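You operate a simulated robot arm through the tools that you are given. There is no shell and no other tool. Be economical: measure what you need, move in short steps, check, and stop when the job is done.

Carry out the task below with a simulated two-armed robot. There is one attempt and no reset: what you move stays moved.

Task
Wipe the slatted board clean, shut the purple block in the blue counter drawer and start the teal fan.
Fine: wipe with that block. What is to be rubbed or washed off counts as gone when no trace of it is left.

Only the result counts: the job must be done as asked and must still hold three seconds after the hand-in. Knocking over, shifting, dropping, spilling or breaking anything else fails it.

Robot
Two 7-joint arms with two-finger parallel grippers on one trunk, on a base that drives. Base frame: it is fixed to the floor where the robot stands at the start and does not move with it; the origin is under the middle of the robot, x ahead of it, y to its left, z up. Readings come in mm, rad, newtons and seconds.
The left shoulder is at the start at [50, 161, 1148], the right one opposite. With the tool pointing down near the work surface each hand reaches from about 180 to 680 mm from the robot's upright axis, wherever it stands, measured 20 degrees to its own side. Places, roughly: blue counter drawer [700, 0, 700]; dust patch [700, 100, 800]; fan button [700, -1500, 900]; inside of the blue counter drawer [700, 0, 600]; teal button [1000, -200, 900]. Payload 3.43 kg a hand.
The TCP of each hand is the grasp point between the finger pads, 30 mm short of the fingertips. In the tool frame z runs along the fingers and y along their closing line. Largest opening 94 mm; finger width 28, thickness 10; the body of the gripper, 50 by 96 mm, starts 55 mm behind the TCP.
Orientation is that of the tool frame in the base frame, as a unit quaternion [x, y, z, w]. With the fingers straight down and closing along the base's y, the tool's x points along the base's -x, its y along +y and its z along -z.

Tools
- The arms move only by the tool apply_moves. It takes "left_plan", "right_plan" or both (then of equal length, played together; a hand with none holds still); each is a list of rows, each an object (a shift or turn left out is 0, a gripper value left out holds the last) with "linear": the shift along the tool's x, y, z in units of 20 mm (1.0 is 20 mm), a list of three; "turn": the turn, a rotation vector about the tool's x, y, z in units of 6 degrees (1.0 is 6 degrees), a list of three. In form: [{"linear": [x, y, z], "turn": [rx, ry, rz]}, ...]. A call has 1 to 20 rows; each row shifts and turns the commanded pose from where the row before left it, along the tool's axes as they then stand. "left_hand" and "right_hand" are, for a hand that has rows, the opening, from 0 (shut) to 1 (fully open), set as the call begins (left out, the last holds). A call with a number of a shift or a turn outside -1 to 1 is refused whole. Rows are played at 5 a second. More than 50 mm and 0.15 rad between two rows, or a gripper value outside its range, and nothing of the call is played. Where a pose cannot be reached the arm comes as near as it can. A force on the tool above 50 N (or 10 N above the force at the start of the call, whichever is more), or a blocked arm, ends the call early, and 0.2 s more pass. The fingers move at their own pace (about 45 mm/s each) and stop on an object; they squeeze with about 40 N. The grip force told is the motor's: it shows also when the fingers shut on nothing. Time passes only in rows, and 0.2 s behind the last, so rows that do not move let the fingers close. It gives the time, the measured TCP pose, the force on the tool (base axes), the opening and the grip force at its end, in the units of the frame above (readings bear some noise), with the torque about the TCP (base axes, N m) and any sound that the robot's microphone picked up, and new pictures: "pictures" is both (left out), scene, wrist or none (wrist: the cameras of the hands that moved).
- Cameras (640 x 400 px; columns grow to the right, rows downward): "scene" is now at [139.8, -27.3, 1271]; the picture's right is [-0.12, -0.99, 0.00], its down [-0.56, 0.07, -0.82] and it looks along [0.82, -0.10, -0.57] (base axes); focal length 214 px, centre (320, 200). "left" rides on the left gripper at [76, -14, -102] in its tool frame; the picture's right is [0.18, 0.98, 0.00], its down [-0.75, 0.14, -0.64] and it looks along [-0.63, 0.12, 0.77] (tool axes); focal length 243 px, centre (320, 200). "right" rides on the right gripper at [76, 14, -102] in its tool frame; the picture's right is [-0.18, 0.98, 0.00], its down [-0.75, -0.14, -0.64] and it looks along [-0.63, -0.12, 0.77] (tool axes); focal length 243 px, centre (320, 200). There is no depth. A picture from a camera that has moved, and an enlarged one, comes with that camera's place and axes in the base frame and with its lens. The place of the scene camera against the robot may be out by one fixed shift of up to 25 mm in any direction.
- move_column(by): slides the trunk up (or, below 0, down) by that many mm; the arms and the scene camera ride with it, the base frame stays. It gives what a move gives, with no picture.
- roll_base(legs): drives the robot by 1 to 6 legs, each [ahead, left, turn to the left] in mm, mm and rad, along the robot's own axes; the way and the turn of a leg run together, so that a leg with both is an arc; at most 1500 mm and 3.142 rad a leg. The arms and the cameras ride along, it lands a little off, and it stops where it bumps. It gives what a move gives, and a new picture of the scene camera.
- turn_head(pan, tilt): turns the head with the scene camera to pan (to the left, within 1.396 rad either way) and tilt (down, from -0.506 to 1.204), counted from straight ahead of the robot. It gives what a move gives, and a new picture of the scene camera.
- inspect(camera, box): a new picture of the part [left, top, right, bottom] of that camera's present view, enlarged. The clock stands still meanwhile.
- sign_off(): hands the job in; it is judged then, once.

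Work in short steps. Places have to be worked out from the pictures, the camera data and where the tool is seen: move nearer, look again, correct. Check each grasp and each placing, and mend what went wrong. You have 120 turns and 260 pictures in all, those below and enlarged ones among them. Open the grippers and draw the arms clear of the work before you hand the job in, unless the task says otherwise; then end with one line.

The tools are called after "Call:" as name(argument=value, ...) on one line, values as JSON. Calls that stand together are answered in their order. apply_moves: Moves the arms, as the interface text tells. Its arguments: {"type":"object","properties":{"left_plan":{"type":"array","items":{"type":"object","properties":{"linear":{"type":"array","items":{"type":"number"}},"turn":{"type":"array","items":{"type":"number"}}}}},"left_hand":{"type":"number"},"right_plan":{"type":"array","items":{"type":"object","properties":{"linear":{"type":"array","items":{"type":"number"}},"turn":{"type":"array","items":{"type":"number"}}}}},"right_hand":{"type":"number"},"pictures":{"type":"string","enum":["both","scene","wrist","none"]}},"required":[]} The other tools are called the same way: move_column (by) slides the trunk up or down; roll_base (legs) drives the base; turn_head (pan, tilt) turns the head that bears the scene camera; inspect (camera, box) takes an enlarged picture of a part of a camera's view; sign_off () hands the job in.

At the start:

```text
time_s: 0.0
left_tool_pos: [383.9, 143.2, 1137.3]
left_tcp_rot: [-0.001, 1.0, 0.0, 0.0]
left_force: [-0.1, -0.1, 0.0]
left_moment: [-0.02, -0.02, -0.02]
left_finger_gap: 94.1
left_finger_force: 0.0
right_tool_pos: [385.2, -139.7, 1182.5]
right_tcp_rot: [0.0, 1.0, 0.0, 0.001]
right_force: [0.4, 0.1, 0.1]
right_moment: [0.0, 0.03, -0.01]
right_finger_gap: 94.1
right_finger_force: 0.1
trunk travel left (down, up): [-175.0, 92.0]
robot x, y, heading: [-1.0, 1.3, 0.002]
head pan, tilt: [-0.124, 0.6]
```

scene: 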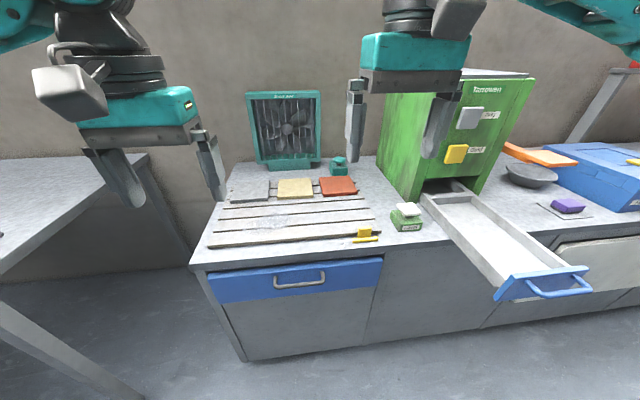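
right: 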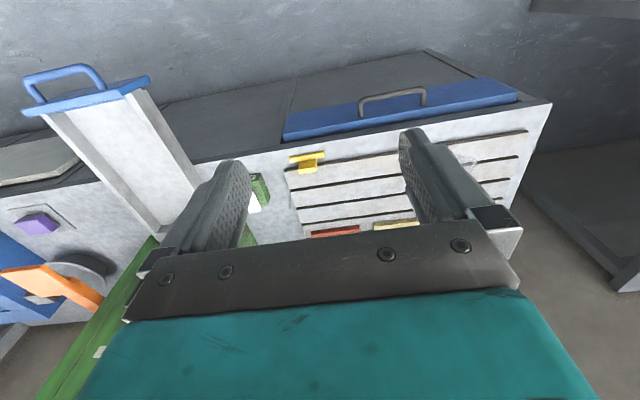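
left: 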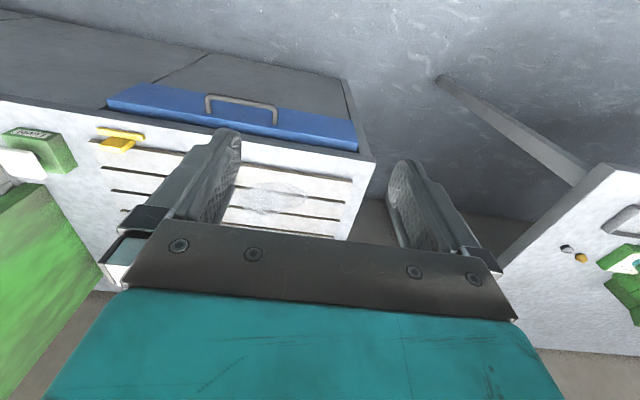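

I'll look at the scene closely first: the board, the fan and the things to the right.

Call:
inspect(camera="scene", box=[190, 80, 430, 280])

Call:
inspect(camera="scene", box=[380, 60, 640, 300])

Call:
turn_head(pan=-1.1, tilt=0.45)

```text
2.00 times, centred on (310, 180) of scene
camera zoom: at [139.8, -27.3, 1271.0], right [-0.12, -0.99, 0.0], down [-0.56, 0.07, -0.82], along [0.82, -0.1, -0.57], focal length 429 px, centre (340, 240)
```

zoom: 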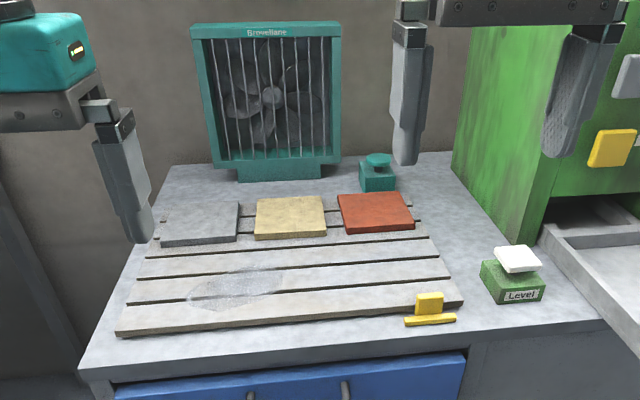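

```text
1.67 times, centred on (510, 180) of scene
camera zoom: at [139.8, -27.3, 1271.0], right [-0.12, -0.99, 0.0], down [-0.56, 0.07, -0.82], along [0.82, -0.1, -0.57], focal length 358 px, centre (3, 233)
```

zoom: 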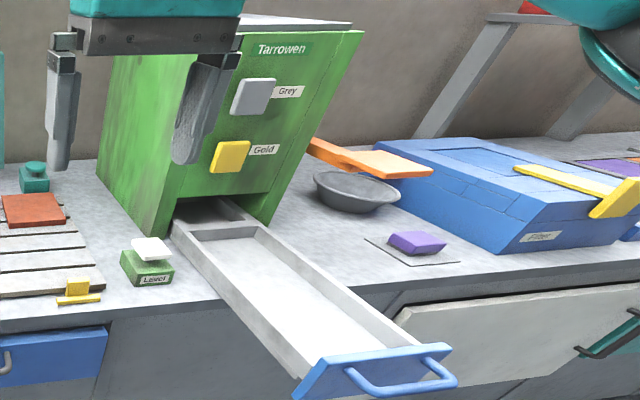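

```text
time_s: 1.2
left_tool_pos: [384.5, 144.0, 1138.0]
left_tcp_rot: [-0.001, 1.0, -0.001, 0.0]
left_force: [-0.2, 0.2, 0.4]
left_moment: [0.04, 0.05, 0.02]
left_finger_gap: 94.3
left_finger_force: 0.2
right_tool_pos: [385.8, -138.7, 1183.0]
right_tcp_rot: [0.0, 1.0, -0.001, 0.0]
right_force: [0.9, 0.1, -0.2]
right_moment: [0.03, -0.02, -0.04]
right_finger_gap: 93.9
right_finger_force: 0.0
trunk travel left (down, up): [-175.0, 92.0]
robot x, y, heading: [-0.5, 1.5, -0.0]
head pan, tilt: [-1.1, 0.45]
camera scene: at [93.9, -98.2, 1284.5], right [-0.89, -0.45, 0.0], down [-0.2, 0.39, -0.9], along [0.41, -0.8, -0.44], focal length 214 px, centre (320, 200)
```

scene: 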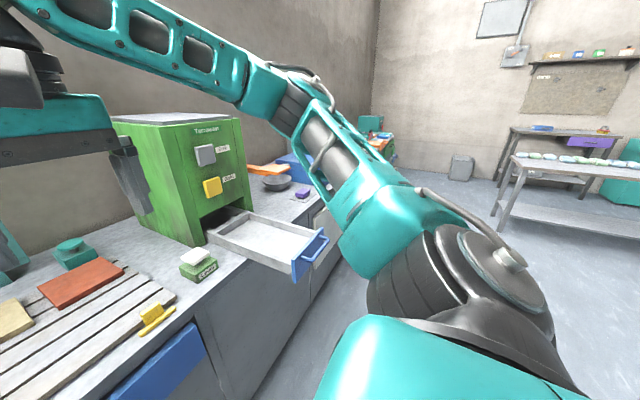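

The blue drawer is under the slatted board. The purple block is near [660,-990], and there may be more farther right. I'll back off a little and drive right to look at it, staying clear of the protruding cabinet drawer.

Call:
roll_base(legs=[[-200, 0, 0], [0, -950, 0]])

Call:
turn_head(pan=-0.35, tilt=0.45)

```text
time_s: 11.0
left_tool_pos: [181.9, -796.9, 1137.5]
left_tcp_rot: [0.002, 1.0, 0.0, 0.0]
left_force: [-0.1, -0.3, -0.3]
left_moment: [-0.01, -0.01, 0.01]
left_finger_gap: 93.8
left_finger_force: 0.1
right_tool_pos: [183.1, -1080.4, 1183.4]
right_tcp_rot: [0.002, 1.0, 0.0, 0.0]
right_force: [0.1, -0.4, 0.6]
right_moment: [0.0, -0.01, -0.02]
right_finger_gap: 94.0
right_finger_force: 0.1
trunk travel left (down, up): [-175.0, 92.0]
robot x, y, heading: [-200.8, -936.9, -0.005]
head pan, tilt: [-1.1, 0.45]
camera scene: at [-108.9, -1038.2, 1284.6], right [-0.89, -0.45, 0.0], down [-0.2, 0.39, -0.9], along [0.41, -0.8, -0.44], focal length 214 px, centre (320, 200)
```

scene: 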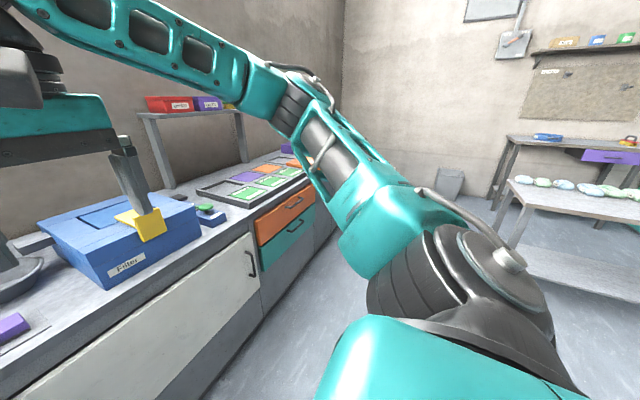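

```text
time_s: 12.1
left_tool_pos: [182.9, -796.4, 1137.1]
left_tcp_rot: [0.003, 1.0, 0.0, 0.0]
left_force: [0.7, 0.0, 0.4]
left_moment: [0.01, -0.01, 0.0]
left_finger_gap: 94.0
left_finger_force: 0.1
right_tool_pos: [183.2, -1080.9, 1182.7]
right_tcp_rot: [0.002, 1.0, 0.001, 0.0]
right_force: [-0.4, -0.2, -0.6]
right_moment: [0.02, -0.01, 0.01]
right_finger_gap: 94.2
right_finger_force: 0.1
trunk travel left (down, up): [-175.0, 92.0]
robot x, y, heading: [-199.7, -938.8, 0.002]
head pan, tilt: [-0.351, 0.45]
camera scene: at [-64.2, -988.1, 1284.6], right [-0.35, -0.94, 0.0], down [-0.41, 0.15, -0.9], along [0.84, -0.31, -0.44], focal length 214 px, centre (320, 200)
```

scene: 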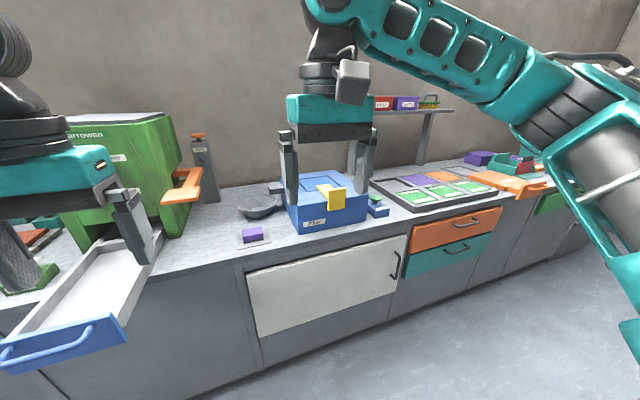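

The purple block sits on a mat by the bowl. A small item right of the blue box may be the "fan button", so I'll enlarge it.

Call:
inspect(camera="scene", box=[340, 160, 420, 230])

Call:
inspect(camera="scene", box=[220, 170, 380, 260])

```text
5.71 times, centred on (380, 195) of scene
camera zoom: at [-64.2, -988.1, 1284.6], right [-0.35, -0.94, 0.0], down [-0.41, 0.15, -0.9], along [0.84, -0.31, -0.44], focal length 1226 px, centre (-23, 229)
```

zoom: 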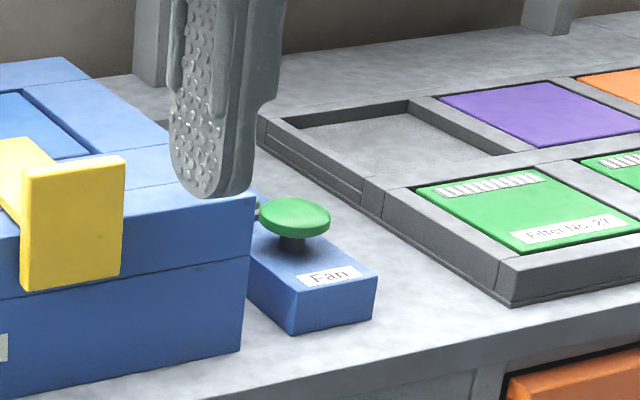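

```text
4.00 times, centred on (300, 215) of scene
camera zoom: at [-64.2, -988.1, 1284.6], right [-0.35, -0.94, 0.0], down [-0.41, 0.15, -0.9], along [0.84, -0.31, -0.44], focal length 858 px, centre (400, 140)
```

zoom: 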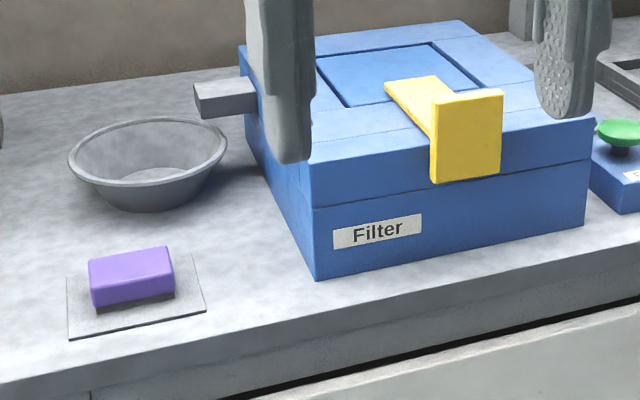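

The button labelled "Fan" belongs to the blue filter box, so the teal button next to the teal fan is the likely one. First I'll fetch the purple block with the left hand, which means moving the base so the block is in its reach.

Call:
roll_base(legs=[[0, -210, 0], [290, 0, 0]])

Call:
turn_head(pan=0.2, tilt=0.8)

Call:
inspect(camera="left", box=[0, 0, 640, 400])

```text
time_s: 16.2
left_tool_pos: [470.4, -1006.4, 1137.1]
left_tcp_rot: [-0.001, 1.0, -0.001, 0.0]
left_force: [0.8, -0.2, -0.9]
left_moment: [-0.01, 0.02, -0.01]
left_finger_gap: 94.3
left_finger_force: 0.0
right_tool_pos: [471.7, -1289.4, 1182.3]
right_tcp_rot: [0.001, 1.0, 0.0, 0.001]
right_force: [0.7, -0.2, 0.5]
right_moment: [-0.02, 0.01, 0.0]
right_finger_gap: 94.0
right_finger_force: 0.1
trunk travel left (down, up): [-175.0, 92.0]
robot x, y, heading: [84.6, -1147.8, -0.004]
head pan, tilt: [-0.351, 0.45]
camera scene: at [224.6, -1198.1, 1284.5], right [-0.35, -0.94, 0.0], down [-0.41, 0.15, -0.9], along [0.84, -0.31, -0.44], focal length 214 px, centre (320, 200)
```

scene: 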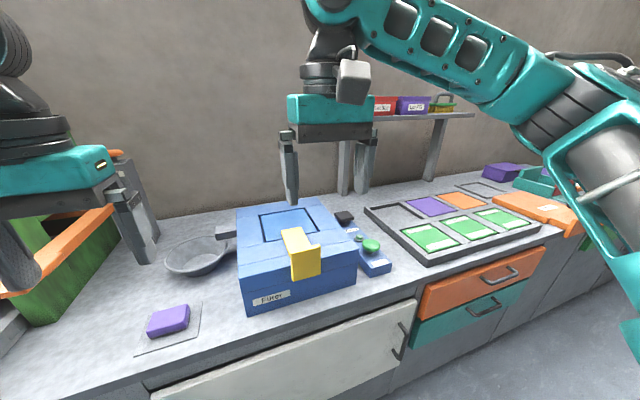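

```text
time_s: 17.2
left_tool_pos: [469.6, -1007.6, 1137.9]
left_tcp_rot: [0.0, 1.0, 0.0, 0.0]
left_force: [0.2, -0.2, 0.5]
left_moment: [0.01, -0.01, -0.01]
left_finger_gap: 93.9
left_finger_force: 0.1
right_tool_pos: [470.3, -1289.7, 1184.1]
right_tcp_rot: [0.001, 1.0, 0.0, 0.0]
right_force: [0.3, 0.5, 0.2]
right_moment: [0.0, -0.02, 0.0]
right_finger_gap: 94.0
right_finger_force: 0.0
trunk travel left (down, up): [-175.0, 92.0]
robot x, y, heading: [88.9, -1150.2, 0.0]
head pan, tilt: [0.201, 0.799]
camera scene: at [216.9, -1150.6, 1254.2], right [0.2, -0.98, 0.0], down [-0.7, -0.14, -0.7], along [0.68, 0.14, -0.72], focal length 214 px, centre (320, 200)
```

scene: 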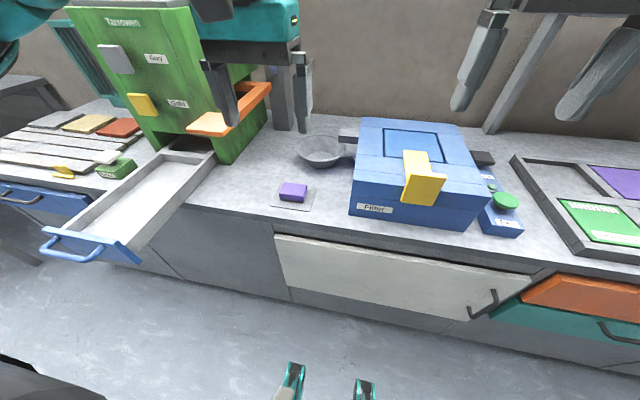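

```text
1.00 times, centred on (320, 200) of left (not enlarged: the box is as wide or as high as the picture)
camera zoom: at [394.7, -1019.7, 1240.7], right [-0.18, 0.98, 0.0], down [0.75, 0.14, 0.64], along [0.63, 0.12, -0.77], focal length 243 px, centre (320, 200)
```

zoom: 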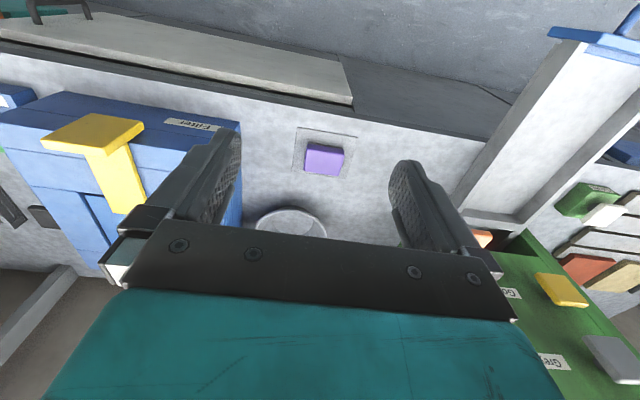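

Both views put the block near [632,-970]. I'll take the left hand above it and look again.

Call:
apply_moves(left_plan=[{"linear": [-1, 0.22, 1]}, {"linear": [-1, 0.22, 1]}, {"linear": [-1, 0.22, 1]}, {"linear": [-1, 0.22, 1]}, {"linear": [-1, 0.22, 1]}, {"linear": [-1, 0.22, 1]}, {"linear": [-1, 0.22, 1]}, {"linear": [-1, 0.22, 1]}, {"linear": [0, 0, 1]}], left_hand=1, pictures="both")

```text
time_s: 19.2
left_tool_pos: [630.3, -971.3, 957.2]
left_tcp_rot: [0.0, 1.0, 0.001, 0.0]
left_force: [-0.5, 0.5, -0.4]
left_moment: [0.03, -0.01, 0.0]
left_finger_gap: 94.0
left_finger_force: 0.0
right_tool_pos: [471.3, -1289.2, 1182.9]
right_tcp_rot: [0.0, 1.0, -0.001, -0.001]
right_force: [0.1, -0.3, -0.1]
right_moment: [0.0, -0.02, 0.01]
right_finger_gap: 94.1
right_finger_force: 0.1
trunk travel left (down, up): [-175.0, 92.0]
robot x, y, heading: [85.3, -1149.7, -0.002]
head pan, tilt: [0.201, 0.799]
camera scene: at [216.9, -1150.4, 1254.1], right [0.2, -0.98, 0.0], down [-0.7, -0.14, -0.7], along [0.68, 0.14, -0.72], focal length 214 px, centre (320, 200)
camera left: at [555.2, -984.0, 1060.6], right [-0.18, 0.98, 0.0], down [0.75, 0.14, 0.64], along [0.63, 0.12, -0.77], focal length 243 px, centre (320, 200)
```

scene: 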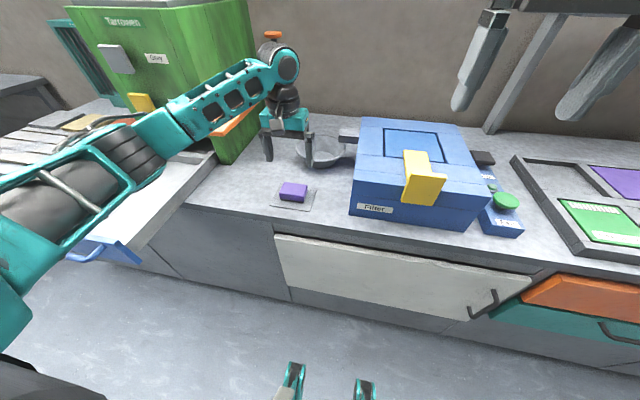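
left: 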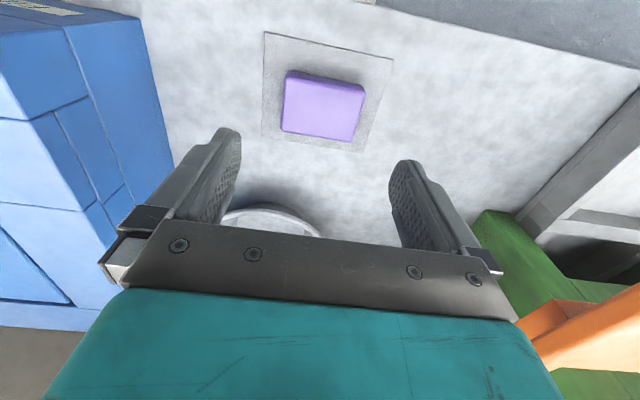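

The block is about 75 by 52 mm, axis-aligned, centred near [642,-966] with its top near z 812. I'll centre over it and come down partway to check.

Call:
apply_moves(left_plan=[{"linear": [-0.6, 0.25, 1]}, {"linear": [0, 0, 1]}, {"linear": [0, 0, 1]}, {"linear": [0, 0, 1]}, {"linear": [0, 0, 0.5]}], pictures="wrist")

Call:
inspect(camera="scene", box=[230, 100, 390, 230])

```text
time_s: 20.4
left_tool_pos: [641.2, -965.8, 867.5]
left_tcp_rot: [0.001, 1.0, 0.0, 0.0]
left_force: [-0.5, 0.4, -0.2]
left_moment: [-0.02, -0.03, 0.02]
left_finger_gap: 94.0
left_finger_force: 0.0
right_tool_pos: [470.3, -1290.2, 1183.1]
right_tcp_rot: [0.001, 1.0, 0.001, 0.0]
right_force: [-0.2, 0.2, 0.1]
right_moment: [-0.01, 0.0, 0.01]
right_finger_gap: 93.9
right_finger_force: 0.1
trunk travel left (down, up): [-175.0, 92.0]
robot x, y, heading: [86.3, -1150.5, -0.001]
head pan, tilt: [0.201, 0.799]
camera left: at [566.7, -978.8, 969.8], right [-0.18, 0.98, 0.0], down [0.75, 0.14, 0.64], along [0.63, 0.12, -0.77], focal length 243 px, centre (320, 200)
```

left: 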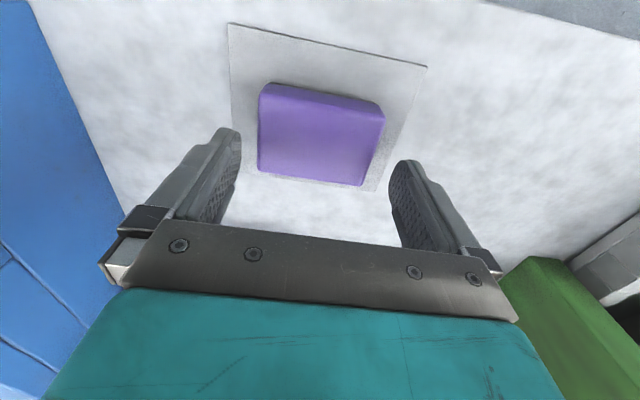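

```text
3.08 times, centred on (310, 165) of scene
camera zoom: at [216.9, -1150.5, 1254.1], right [0.2, -0.98, 0.0], down [-0.7, -0.14, -0.7], along [0.68, 0.14, -0.72], focal length 660 px, centre (351, 308)
```

zoom: 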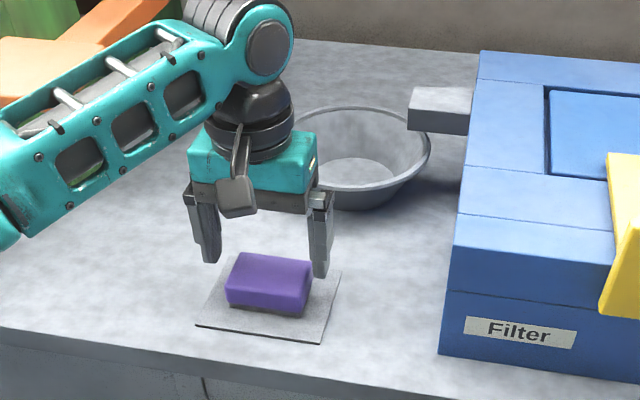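

The block is centred between the fingers. I'll lower to TCP z≈822 and close.

Call:
apply_moves(left_plan=[{"linear": [0, 0.05, 1]}, {"linear": [0, 0, 1]}, {"linear": [0, 0, 0.25]}], pictures="wrist")

Call:
inspect(camera="scene", box=[260, 150, 340, 220])

```text
time_s: 21.2
left_tool_pos: [641.7, -965.2, 834.1]
left_tcp_rot: [-0.001, 1.0, 0.0, 0.004]
left_force: [-18.1, 0.3, 24.1]
left_moment: [1.17, 0.91, 0.94]
left_finger_gap: 93.9
left_finger_force: 0.1
right_tool_pos: [467.6, -1290.6, 1184.7]
right_tcp_rot: [0.0, 1.0, 0.001, 0.002]
right_force: [-0.5, 0.3, -0.2]
right_moment: [0.0, 0.02, -0.04]
right_finger_gap: 93.9
right_finger_force: 0.0
trunk travel left (down, up): [-175.0, 92.0]
robot x, y, heading: [87.5, -1145.6, 0.002]
head pan, tilt: [0.201, 0.799]
stopped in row 3 (left hand): the force on the tool passed its limit at 56 N (the readings are from after the stop); the commanded pose is now the measured one
camera left: at [565.4, -978.3, 936.5], right [-0.19, 0.98, 0.0], down [0.75, 0.14, 0.65], along [0.64, 0.12, -0.76], focal length 243 px, centre (320, 200)
```

left: 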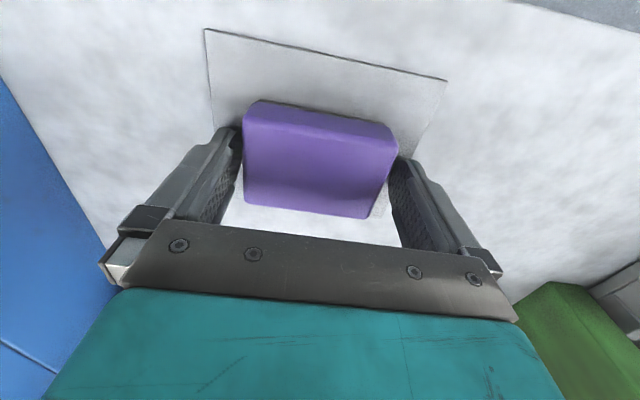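

```text
5.71 times, centred on (300, 185) of scene
camera zoom: at [212.8, -1151.2, 1254.7], right [0.2, -0.98, 0.0], down [-0.7, -0.14, -0.7], along [0.69, 0.14, -0.71], focal length 1226 px, centre (434, 286)
```

zoom: 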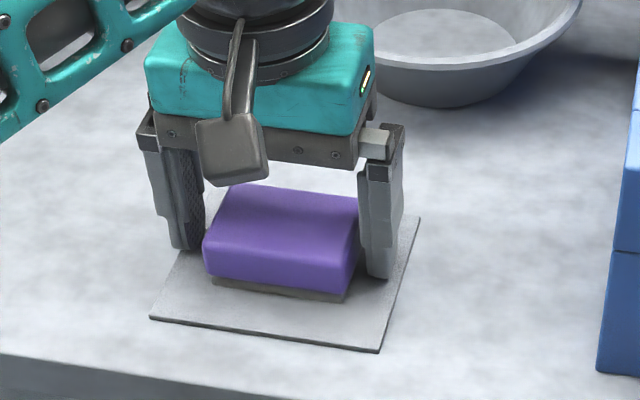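

The fingertips touched the mat, so its surface is at about z 802. I'll lift 10 mm so the block extends below the fingertips for wiping, then close.

Call:
apply_moves(left_plan=[{"linear": [0, 0, -0.5]}], pictures="none")

Call:
apply_moves(left_plan=[{"linear": [0, 0, 0]}, {"linear": [0, 0, 0]}, {"linear": [0, 0, 0]}, {"linear": [0, 0, 0]}], left_hand=0, pictures="wrist")

```text
time_s: 21.6
left_tool_pos: [644.3, -964.5, 838.9]
left_tcp_rot: [0.0, 1.0, 0.0, 0.005]
left_force: [0.4, -0.5, 0.0]
left_moment: [-0.01, -0.01, 0.0]
left_finger_gap: 93.9
left_finger_force: 0.1
right_tool_pos: [469.8, -1288.7, 1182.0]
right_tcp_rot: [-0.001, 1.0, 0.0, 0.0]
right_force: [-1.0, -0.3, 0.8]
right_moment: [-0.02, 0.0, 0.05]
right_finger_gap: 94.1
right_finger_force: 0.1
trunk travel left (down, up): [-175.0, 92.0]
robot x, y, heading: [85.2, -1151.8, 0.002]
head pan, tilt: [0.201, 0.799]
```

```text
time_s: 22.6
left_tool_pos: [644.3, -965.0, 839.4]
left_tcp_rot: [0.0, 1.0, -0.001, 0.005]
left_force: [1.4, -1.8, 3.5]
left_moment: [0.05, -0.04, -0.05]
left_finger_gap: 73.0
left_finger_force: 39.6
right_tool_pos: [471.0, -1289.4, 1182.3]
right_tcp_rot: [0.0, 1.0, 0.002, 0.0]
right_force: [0.4, -0.5, -0.3]
right_moment: [-0.02, -0.02, 0.04]
right_finger_gap: 94.0
right_finger_force: 0.0
trunk travel left (down, up): [-175.0, 92.0]
robot x, y, heading: [86.0, -1151.6, -0.004]
head pan, tilt: [0.201, 0.799]
camera left: at [568.2, -977.9, 942.3], right [-0.18, 0.98, 0.0], down [0.75, 0.14, 0.65], along [0.64, 0.12, -0.76], focal length 243 px, centre (320, 200)
```

left: 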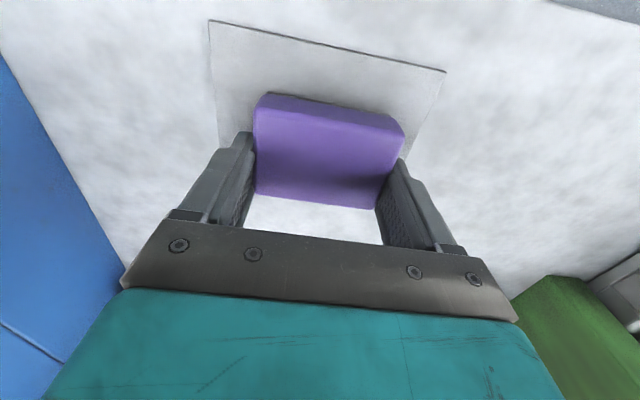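

The grip holds at a 73 mm gap. I'll lift the block and draw it back.

Call:
apply_moves(left_plan=[{"linear": [0, 0, -1]}, {"linear": [0, 0, -1]}, {"linear": [0, 0, -1]}, {"linear": [0, 0, -1]}, {"linear": [0, 0, -1]}, {"linear": [0, 0, -1]}, {"linear": [0, 0, -1]}, {"linear": [0, 0, -1]}, {"linear": [0.5, 0, -1]}, {"linear": [1, 0, -1]}, {"linear": [1, 0, -1]}, {"linear": [1, 0, -1]}, {"linear": [1, 0, -1]}, {"linear": [1, 0, -1]}, {"linear": [1, 0, 0]}, {"linear": [1, 0, 0]}, {"linear": [1, 0, 0]}], pictures="wrist")

```text
time_s: 26.2
left_tool_pos: [470.3, -963.8, 1116.2]
left_tcp_rot: [0.0, 1.0, -0.001, 0.005]
left_force: [-0.7, -1.2, 0.4]
left_moment: [0.01, 0.01, -0.01]
left_finger_gap: 0.2
left_finger_force: 33.0
right_tool_pos: [469.5, -1289.4, 1182.4]
right_tcp_rot: [0.0, 1.0, -0.001, 0.001]
right_force: [0.1, -0.7, 0.0]
right_moment: [-0.01, 0.0, 0.0]
right_finger_gap: 94.0
right_finger_force: 0.1
trunk travel left (down, up): [-175.0, 92.0]
robot x, y, heading: [88.0, -1150.4, 0.001]
head pan, tilt: [0.201, 0.799]
camera left: at [395.1, -976.5, 1220.3], right [-0.19, 0.98, 0.0], down [0.75, 0.14, 0.65], along [0.64, 0.12, -0.76], focal length 243 px, centre (320, 200)
```

left: 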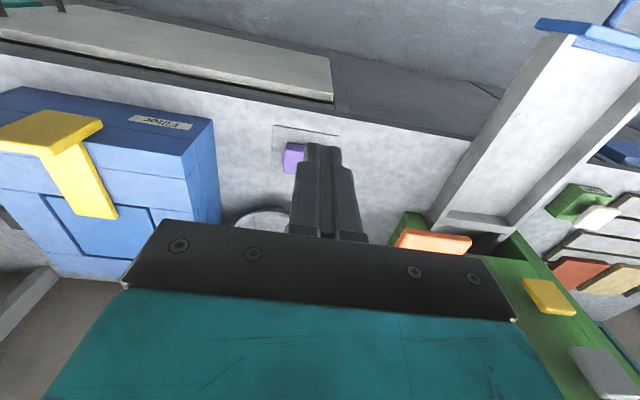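

The block slipped out, so the grip was too shallow. I'll open, go back over it and look before gripping deeper.

Call:
apply_moves(left_plan=[{"linear": [-1, 0, 1]}, {"linear": [-1, 0, 1]}, {"linear": [-1, 0, 1]}, {"linear": [-1, 0, 1]}, {"linear": [-1, 0, 1]}, {"linear": [-1, 0, 1]}, {"linear": [-1, 0, 1]}, {"linear": [-1, 0, 1]}, {"linear": [-0.5, 0, 1]}, {"linear": [0, 0, 1]}, {"linear": [0, 0, 1]}], left_hand=1, pictures="wrist")

Call:
inspect(camera="scene", box=[230, 100, 390, 230])

```text
time_s: 28.6
left_tool_pos: [643.5, -964.7, 898.9]
left_tcp_rot: [-0.001, 1.0, -0.001, 0.003]
left_force: [0.2, 0.0, 0.2]
left_moment: [0.0, -0.01, -0.02]
left_finger_gap: 94.1
left_finger_force: 0.0
right_tool_pos: [470.2, -1288.1, 1182.8]
right_tcp_rot: [0.0, 1.0, 0.0, -0.001]
right_force: [-0.7, 0.1, 0.3]
right_moment: [0.0, 0.03, 0.0]
right_finger_gap: 94.2
right_finger_force: 0.0
trunk travel left (down, up): [-175.0, 92.0]
robot x, y, heading: [84.3, -1150.4, 0.001]
head pan, tilt: [0.201, 0.799]
camera left: at [567.8, -977.3, 1001.4], right [-0.18, 0.98, 0.0], down [0.75, 0.14, 0.65], along [0.64, 0.12, -0.76], focal length 243 px, centre (320, 200)
```

left: 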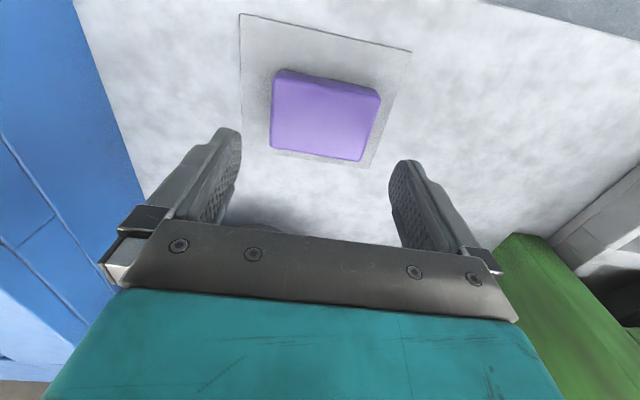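

```text
3.08 times, centred on (310, 165) of scene
camera zoom: at [216.7, -1150.2, 1254.1], right [0.2, -0.98, 0.0], down [-0.7, -0.14, -0.7], along [0.68, 0.14, -0.72], focal length 660 px, centre (351, 308)
```

zoom: 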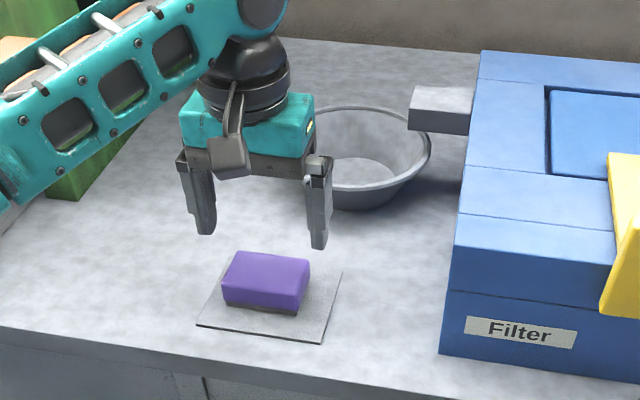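

The block is still on its mat. Its centre fits x≈634 with the top near 830, so I'd gripped it off-centre. I'll correct that, go deeper, close, and lift gently.

Call:
apply_moves(left_plan=[{"linear": [0.45, 0.15, 1]}, {"linear": [0, 0, 1]}, {"linear": [0, 0, 0.8]}, {"linear": [0, 0, 0.4]}], pictures="wrist")

Call:
inspect(camera="scene", box=[260, 150, 340, 220])

```text
time_s: 29.6
left_tool_pos: [635.4, -961.8, 834.7]
left_tcp_rot: [0.0, 1.0, -0.001, 0.004]
left_force: [-0.2, -0.2, 0.5]
left_moment: [0.01, -0.02, -0.02]
left_finger_gap: 94.0
left_finger_force: 0.1
right_tool_pos: [470.1, -1289.1, 1182.3]
right_tcp_rot: [0.0, 1.0, 0.0, 0.001]
right_force: [-0.4, -0.1, 0.7]
right_moment: [0.01, 0.0, -0.02]
right_finger_gap: 94.0
right_finger_force: 0.1
trunk travel left (down, up): [-175.0, 92.0]
robot x, y, heading: [84.0, -1151.4, 0.001]
head pan, tilt: [0.201, 0.799]
camera left: at [558.8, -973.9, 937.1], right [-0.18, 0.98, 0.0], down [0.75, 0.14, 0.65], along [0.64, 0.12, -0.76], focal length 243 px, centre (320, 200)
```

left: 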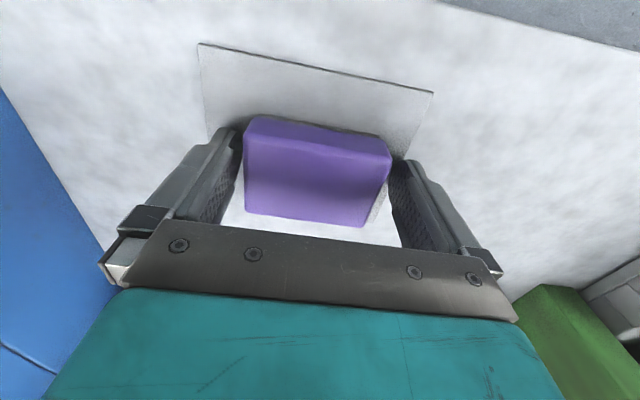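

```text
5.71 times, centred on (300, 185) of scene
camera zoom: at [216.6, -1150.3, 1254.1], right [0.2, -0.98, 0.0], down [-0.7, -0.14, -0.7], along [0.68, 0.14, -0.72], focal length 1226 px, centre (434, 286)
```

zoom: 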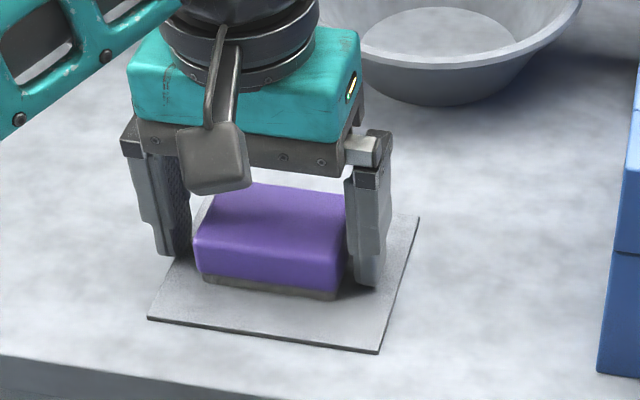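

The fingers straddle the block with no contact. I'll drop 2 mm more, close, then lift slowly.

Call:
apply_moves(left_plan=[{"linear": [0.15, 0, 0.12]}], pictures="none")

Call:
apply_moves(left_plan=[{}, {}, {}, {}, {}, {}, {"linear": [0, 0, -0.2]}, {"linear": [0, 0, -0.3]}, {"linear": [0, 0, -0.5]}, {"linear": [0, 0, -0.5]}, {}], left_hand=0, pictures="wrist")

Call:
inspect(camera="scene", box=[260, 150, 340, 220])

```text
time_s: 30.0
left_tool_pos: [633.8, -960.8, 835.1]
left_tcp_rot: [-0.001, 1.0, -0.001, 0.007]
left_force: [5.1, 1.2, 6.2]
left_moment: [0.36, -0.1, -0.31]
left_finger_gap: 93.9
left_finger_force: 0.1
right_tool_pos: [470.8, -1289.3, 1182.6]
right_tcp_rot: [0.0, 1.0, 0.0, -0.001]
right_force: [0.4, 0.3, 0.2]
right_moment: [0.0, -0.02, -0.03]
right_finger_gap: 93.9
right_finger_force: 0.0
trunk travel left (down, up): [-175.0, 92.0]
robot x, y, heading: [81.3, -1147.9, -0.003]
head pan, tilt: [0.201, 0.799]
```

```text
time_s: 32.4
left_tool_pos: [631.8, -963.0, 863.8]
left_tcp_rot: [0.0, 1.0, -0.001, 0.004]
left_force: [-0.2, -0.1, -1.5]
left_moment: [0.0, -0.01, 0.0]
left_finger_gap: 77.6
left_finger_force: 40.4
right_tool_pos: [469.5, -1289.5, 1183.3]
right_tcp_rot: [0.0, 1.0, 0.001, 0.0]
right_force: [0.0, -0.3, -0.1]
right_moment: [-0.01, 0.0, -0.02]
right_finger_gap: 94.0
right_finger_force: 0.0
trunk travel left (down, up): [-175.0, 92.0]
robot x, y, heading: [85.6, -1150.7, -0.0]
head pan, tilt: [0.201, 0.799]
camera left: at [555.7, -974.4, 965.4], right [-0.18, 0.98, 0.0], down [0.75, 0.14, 0.65], along [0.64, 0.12, -0.76], focal length 243 px, centre (320, 200)
```

left: 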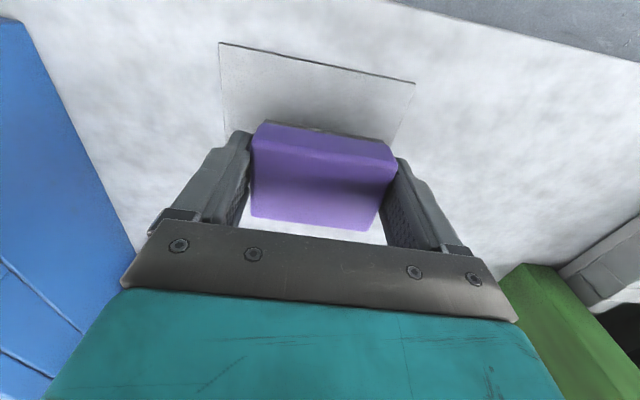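

```text
5.71 times, centred on (300, 185) of scene
camera zoom: at [216.7, -1150.3, 1254.1], right [0.2, -0.98, 0.0], down [-0.7, -0.14, -0.7], along [0.68, 0.14, -0.72], focal length 1226 px, centre (434, 286)
```

zoom: 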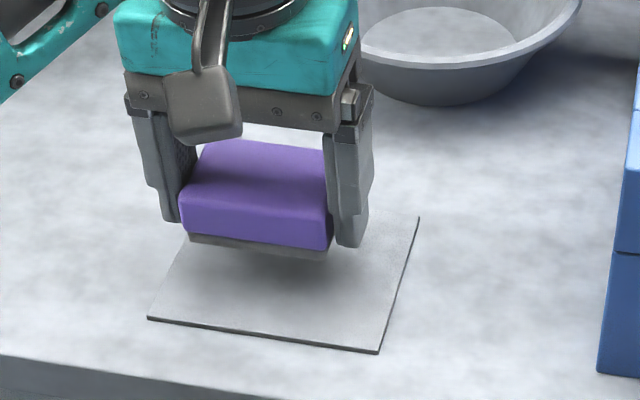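

The block is held this time, with a 77.6 mm gap. I'll lift it steadily and pull back.

Call:
apply_moves(left_plan=[{"linear": [0, 0, -0.6]}, {"linear": [0, 0, -0.7]}, {"linear": [0, 0, -0.7]}, {"linear": [0, 0, -0.7]}, {"linear": [0, 0, -0.7]}, {"linear": [0, 0, -0.7]}, {"linear": [0, 0, -0.7]}, {"linear": [0, 0, -0.7]}, {"linear": [0.3, 0, -0.7]}, {"linear": [0.5, 0, -0.7]}, {"linear": [0.7, 0, -0.7]}, {"linear": [0.7, 0, -0.7]}, {"linear": [0.7, 0, -0.7]}, {"linear": [0.7, 0, -0.7]}, {"linear": [0.7, 0, -0.7]}, {"linear": [0.7, 0, -0.5]}, {"linear": [0.7, 0, 0]}, {"linear": [0.7, 0, 0]}, {"linear": [0.5, 0, 0]}, {"linear": [0.3, 0, 0]}], pictures="wrist")

```text
time_s: 36.6
left_tool_pos: [485.7, -962.5, 1080.1]
left_tcp_rot: [0.001, 1.0, -0.002, 0.004]
left_force: [0.5, -0.5, -1.4]
left_moment: [0.0, -0.02, 0.03]
left_finger_gap: 77.6
left_finger_force: 40.1
right_tool_pos: [470.9, -1289.1, 1182.5]
right_tcp_rot: [0.001, 1.0, 0.0, 0.0]
right_force: [-0.1, 0.4, -0.4]
right_moment: [0.0, 0.01, 0.01]
right_finger_gap: 94.1
right_finger_force: 0.3
trunk travel left (down, up): [-175.0, 92.0]
robot x, y, heading: [88.4, -1148.2, 0.002]
head pan, tilt: [0.201, 0.799]
camera left: at [409.6, -974.2, 1182.1], right [-0.18, 0.98, 0.0], down [0.75, 0.14, 0.65], along [0.64, 0.12, -0.76], focal length 243 px, centre (320, 200)
```

left: 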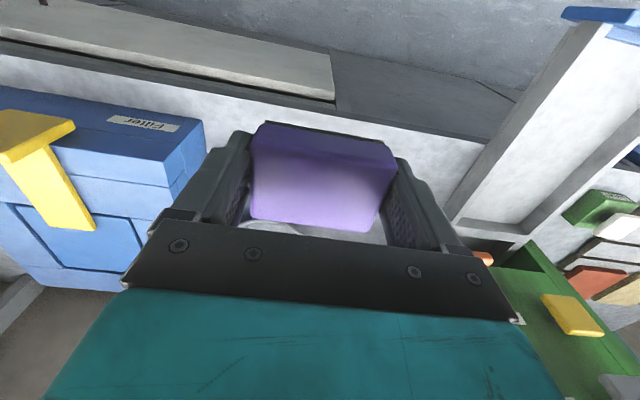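

The block is secure. I'll drive back to the board.

Call:
roll_base(legs=[[-290, 0, 0], [0, 1080, 0], [250, 0, 0]])

Call:
turn_head(pan=0.15, tilt=0.75)

Call:
inspect(camera="left", box=[0, 0, 640, 400])

```text
time_s: 49.4
left_tool_pos: [442.9, 119.8, 1078.7]
left_tcp_rot: [-0.002, 1.0, -0.001, 0.004]
left_force: [-0.1, -0.1, -0.8]
left_moment: [0.0, 0.03, -0.02]
left_finger_gap: 77.6
left_finger_force: 40.1
right_tool_pos: [428.0, -206.9, 1183.2]
right_tcp_rot: [-0.001, 1.0, -0.001, -0.001]
right_force: [0.2, -0.4, 0.2]
right_moment: [-0.04, 0.02, -0.01]
right_finger_gap: 94.2
right_finger_force: 0.1
trunk travel left (down, up): [-175.0, 92.0]
robot x, y, heading: [43.9, -67.3, 0.004]
head pan, tilt: [0.201, 0.799]
camera scene: at [173.9, -69.0, 1254.0], right [0.2, -0.98, 0.0], down [-0.7, -0.14, -0.7], along [0.68, 0.14, -0.72], focal length 214 px, centre (320, 200)
```

scene: 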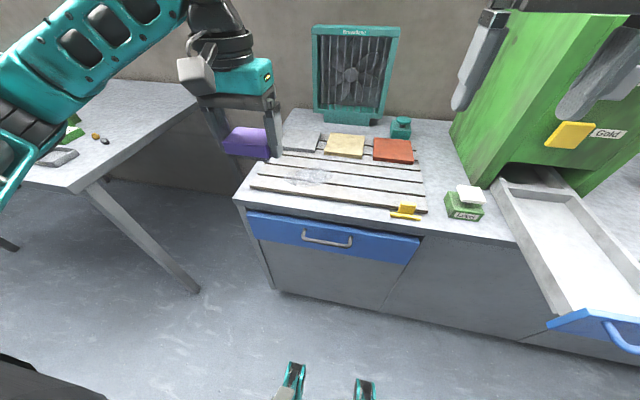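

```text
time_s: 50.0
left_tool_pos: [442.1, 120.3, 1080.2]
left_tcp_rot: [-0.002, 1.0, 0.0, 0.004]
left_force: [-0.3, 0.0, -0.6]
left_moment: [0.0, -0.02, 0.0]
left_finger_gap: 77.6
left_finger_force: 39.6
right_tool_pos: [427.3, -207.1, 1183.2]
right_tcp_rot: [-0.001, 1.0, 0.0, 0.001]
right_force: [0.6, 0.2, -0.6]
right_moment: [0.0, -0.03, 0.03]
right_finger_gap: 93.8
right_finger_force: 0.0
trunk travel left (down, up): [-175.0, 92.0]
robot x, y, heading: [41.2, -66.9, 0.002]
head pan, tilt: [0.15, 0.75]
camera scene: at [176.2, -72.6, 1258.1], right [0.15, -0.99, 0.0], down [-0.67, -0.1, -0.73], along [0.72, 0.11, -0.68], focal length 214 px, centre (320, 200)
```

scene: 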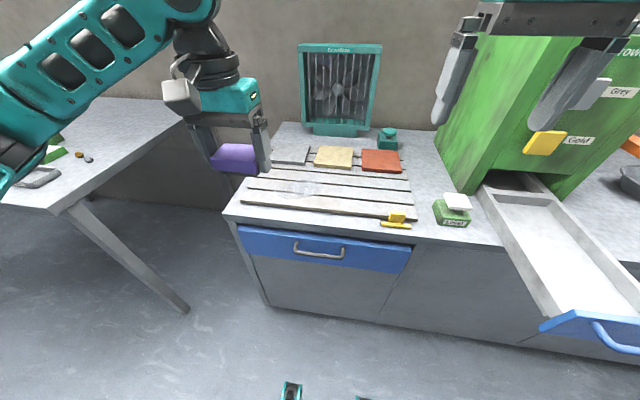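

```text
1.00 times, centred on (320, 200) of left (not enlarged: the box is as wide or as high as the picture)
camera zoom: at [366.1, 107.6, 1182.1], right [-0.19, 0.98, 0.0], down [0.75, 0.14, 0.65], along [0.64, 0.12, -0.76], focal length 243 px, centre (320, 200)
```

zoom: 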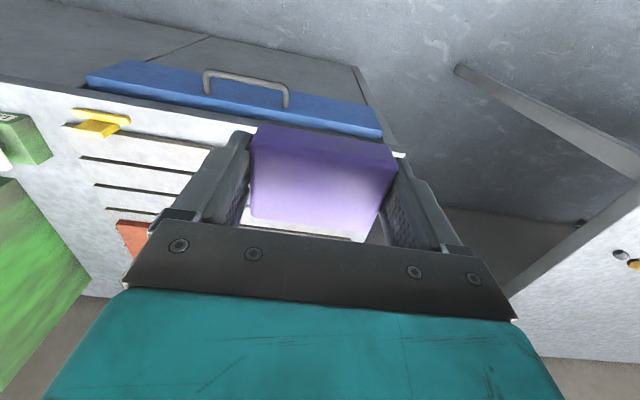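

Let me enlarge the board to locate the dust patch.

Call:
inspect(camera="scene", box=[220, 140, 430, 270])

Call:
inspect(camera="right", box=[0, 0, 640, 400])

```text
3.05 times, centred on (325, 205) of scene
camera zoom: at [176.2, -72.6, 1258.1], right [0.15, -0.99, 0.0], down [-0.67, -0.1, -0.73], along [0.72, 0.11, -0.68], focal length 654 px, centre (305, 185)
```

zoom: 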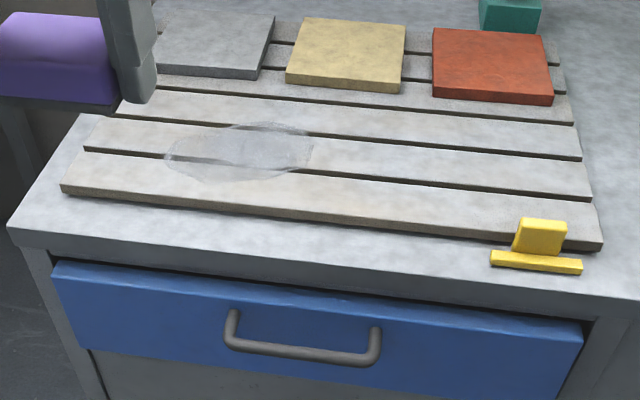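

```text
1.00 times, centred on (320, 200) of right (not enlarged: the box is as wide or as high as the picture)
camera zoom: at [351.1, -192.4, 1286.1], right [0.18, 0.98, 0.0], down [0.75, -0.14, 0.64], along [0.63, -0.12, -0.77], focal length 243 px, centre (320, 200)
```

zoom: 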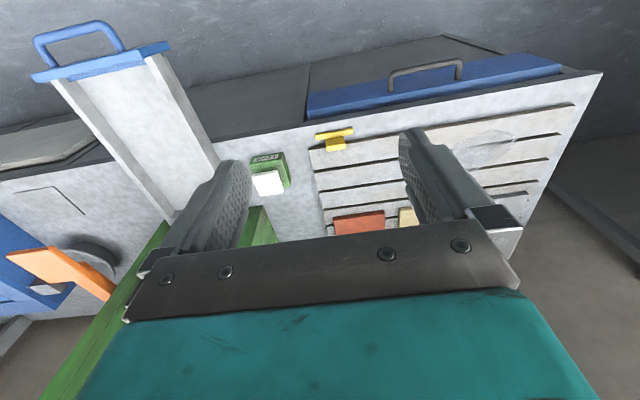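

The dust spans about x 640–740, y 0–160. The robot needs to be a bit closer for that reach, so I'll move forward 90 mm and then bring the block over the patch.

Call:
roll_base(legs=[[90, 0, 0]])

Call:
apply_moves(left_plan=[{"linear": [-0.5, 0, 0.8]}, {"linear": [-0.5, 0, 0.8]}, {"linear": [-0.5, 0, 0.8]}, {"linear": [-0.5, 0, 0.8]}, {"linear": [-0.5, 0, 0.8]}, {"linear": [-0.5, 0, 0.8]}, {"linear": [-0.4, 0, 0.8]}, {"linear": [0, 0, 0.8]}, {"linear": [0, 0, 0.8]}, {"linear": [0, 0, 0.8]}], pictures="both")

```text
time_s: 51.1
left_tool_pos: [532.0, 121.4, 1079.0]
left_tcp_rot: [-0.001, 1.0, -0.001, 0.003]
left_force: [1.3, -0.8, -1.7]
left_moment: [-0.02, 0.02, -0.02]
left_finger_gap: 77.7
left_finger_force: 40.1
right_tool_pos: [517.1, -206.5, 1182.1]
right_tcp_rot: [-0.002, 1.0, 0.001, 0.0]
right_force: [0.4, -0.4, -1.0]
right_moment: [-0.03, 0.0, 0.05]
right_finger_gap: 94.1
right_finger_force: 0.1
trunk travel left (down, up): [-175.0, 92.0]
robot x, y, heading: [131.6, -69.0, 0.0]
head pan, tilt: [0.15, 0.75]
camera scene: at [266.6, -72.4, 1258.0], right [0.15, -0.99, 0.0], down [-0.67, -0.1, -0.73], along [0.72, 0.11, -0.68], focal length 214 px, centre (320, 200)
```

scene: 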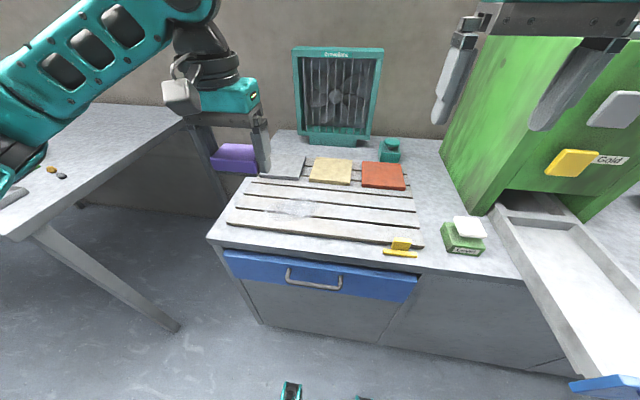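

```text
time_s: 53.3
left_tool_pos: [601.5, 120.6, 919.7]
left_tcp_rot: [-0.001, 1.0, -0.001, 0.004]
left_force: [-0.6, -0.2, -0.7]
left_moment: [0.03, 0.03, 0.04]
left_finger_gap: 77.6
left_finger_force: 40.3
right_tool_pos: [517.8, -206.2, 1182.0]
right_tcp_rot: [-0.001, 1.0, 0.0, 0.0]
right_force: [0.1, 0.7, 1.1]
right_moment: [-0.01, 0.01, 0.0]
right_finger_gap: 94.0
right_finger_force: 0.0
trunk travel left (down, up): [-175.0, 92.0]
robot x, y, heading: [130.0, -67.1, 0.001]
head pan, tilt: [0.15, 0.75]
camera scene: at [265.8, -72.4, 1258.1], right [0.15, -0.99, 0.0], down [-0.67, -0.1, -0.73], along [0.72, 0.11, -0.68], focal length 214 px, centre (320, 200)
camera left: at [525.4, 107.8, 1022.4], right [-0.19, 0.98, 0.0], down [0.75, 0.14, 0.65], along [0.64, 0.12, -0.76], focal length 243 px, centre (320, 200)
```

scene: 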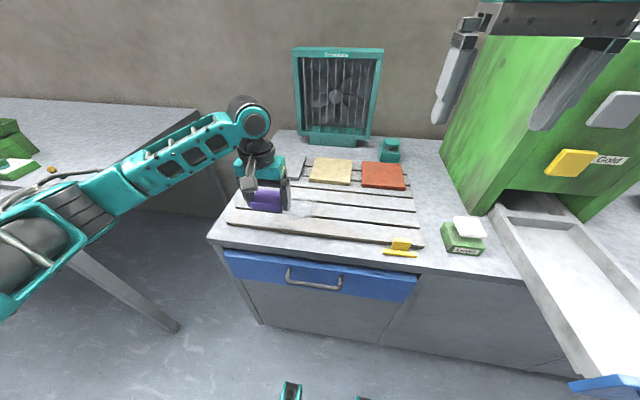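
left: 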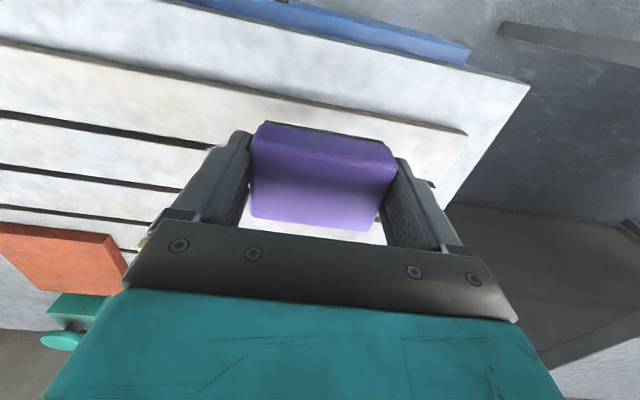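

I'll zoom in on the block relative to the patch.

Call:
inspect(camera="scene", box=[220, 150, 380, 250])

```text
4.00 times, centred on (300, 200) of scene
camera zoom: at [265.8, -72.4, 1258.1], right [0.15, -0.99, 0.0], down [-0.67, -0.1, -0.73], along [0.72, 0.11, -0.68], focal length 858 px, centre (400, 200)
```

zoom: 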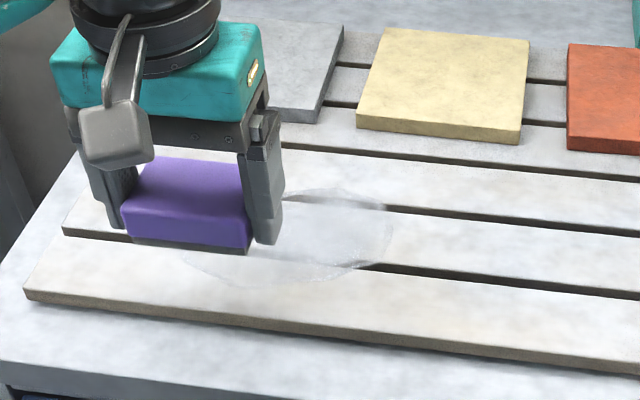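

Using the finger as a reference, the patch spans about x 625–725, y 15–165. I'll start at the near-left corner and lower until there is light contact.

Call:
apply_moves(left_plan=[{"linear": [-0.65, 0.9, 0.7]}, {"linear": [-0.65, 0.9, 0.7]}, {"linear": [-0.65, 0.9, 0.7]}, {"linear": [0, 0, 0.5]}, {"linear": [0, 0, 0.3]}], pictures="none")

Call:
apply_moves(left_plan=[{"linear": [0, 0, 0.15]}, {}], pictures="scene")

```text
time_s: 54.5
left_tool_pos: [640.2, 175.3, 861.9]
left_tcp_rot: [-0.002, 1.0, -0.001, 0.004]
left_force: [-0.3, -0.9, -1.2]
left_moment: [0.04, -0.01, 0.02]
left_finger_gap: 77.5
left_finger_force: 39.6
right_tool_pos: [517.8, -206.7, 1183.6]
right_tcp_rot: [-0.002, 1.0, 0.0, 0.001]
right_force: [-0.9, 1.1, 0.1]
right_moment: [0.02, 0.01, 0.01]
right_finger_gap: 93.9
right_finger_force: 0.1
trunk travel left (down, up): [-175.0, 92.0]
robot x, y, heading: [134.8, -65.9, 0.004]
head pan, tilt: [0.15, 0.75]
```

```text
time_s: 55.1
left_tool_pos: [641.0, 175.6, 859.7]
left_tcp_rot: [-0.002, 1.0, -0.001, 0.004]
left_force: [0.1, -1.0, -0.4]
left_moment: [0.01, 0.01, 0.01]
left_finger_gap: 77.9
left_finger_force: 40.3
right_tool_pos: [517.1, -207.6, 1183.8]
right_tcp_rot: [-0.002, 1.0, 0.001, 0.0]
right_force: [-1.5, 0.1, -0.3]
right_moment: [-0.01, 0.0, 0.02]
right_finger_gap: 93.8
right_finger_force: 0.0
trunk travel left (down, up): [-175.0, 92.0]
robot x, y, heading: [133.2, -70.2, 0.004]
head pan, tilt: [0.15, 0.75]
camera scene: at [265.8, -72.4, 1258.1], right [0.15, -0.99, 0.0], down [-0.67, -0.1, -0.73], along [0.72, 0.11, -0.68], focal length 214 px, centre (320, 200)
```

scene: 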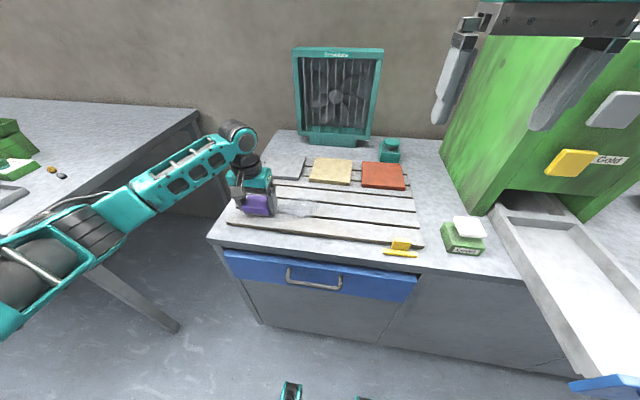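

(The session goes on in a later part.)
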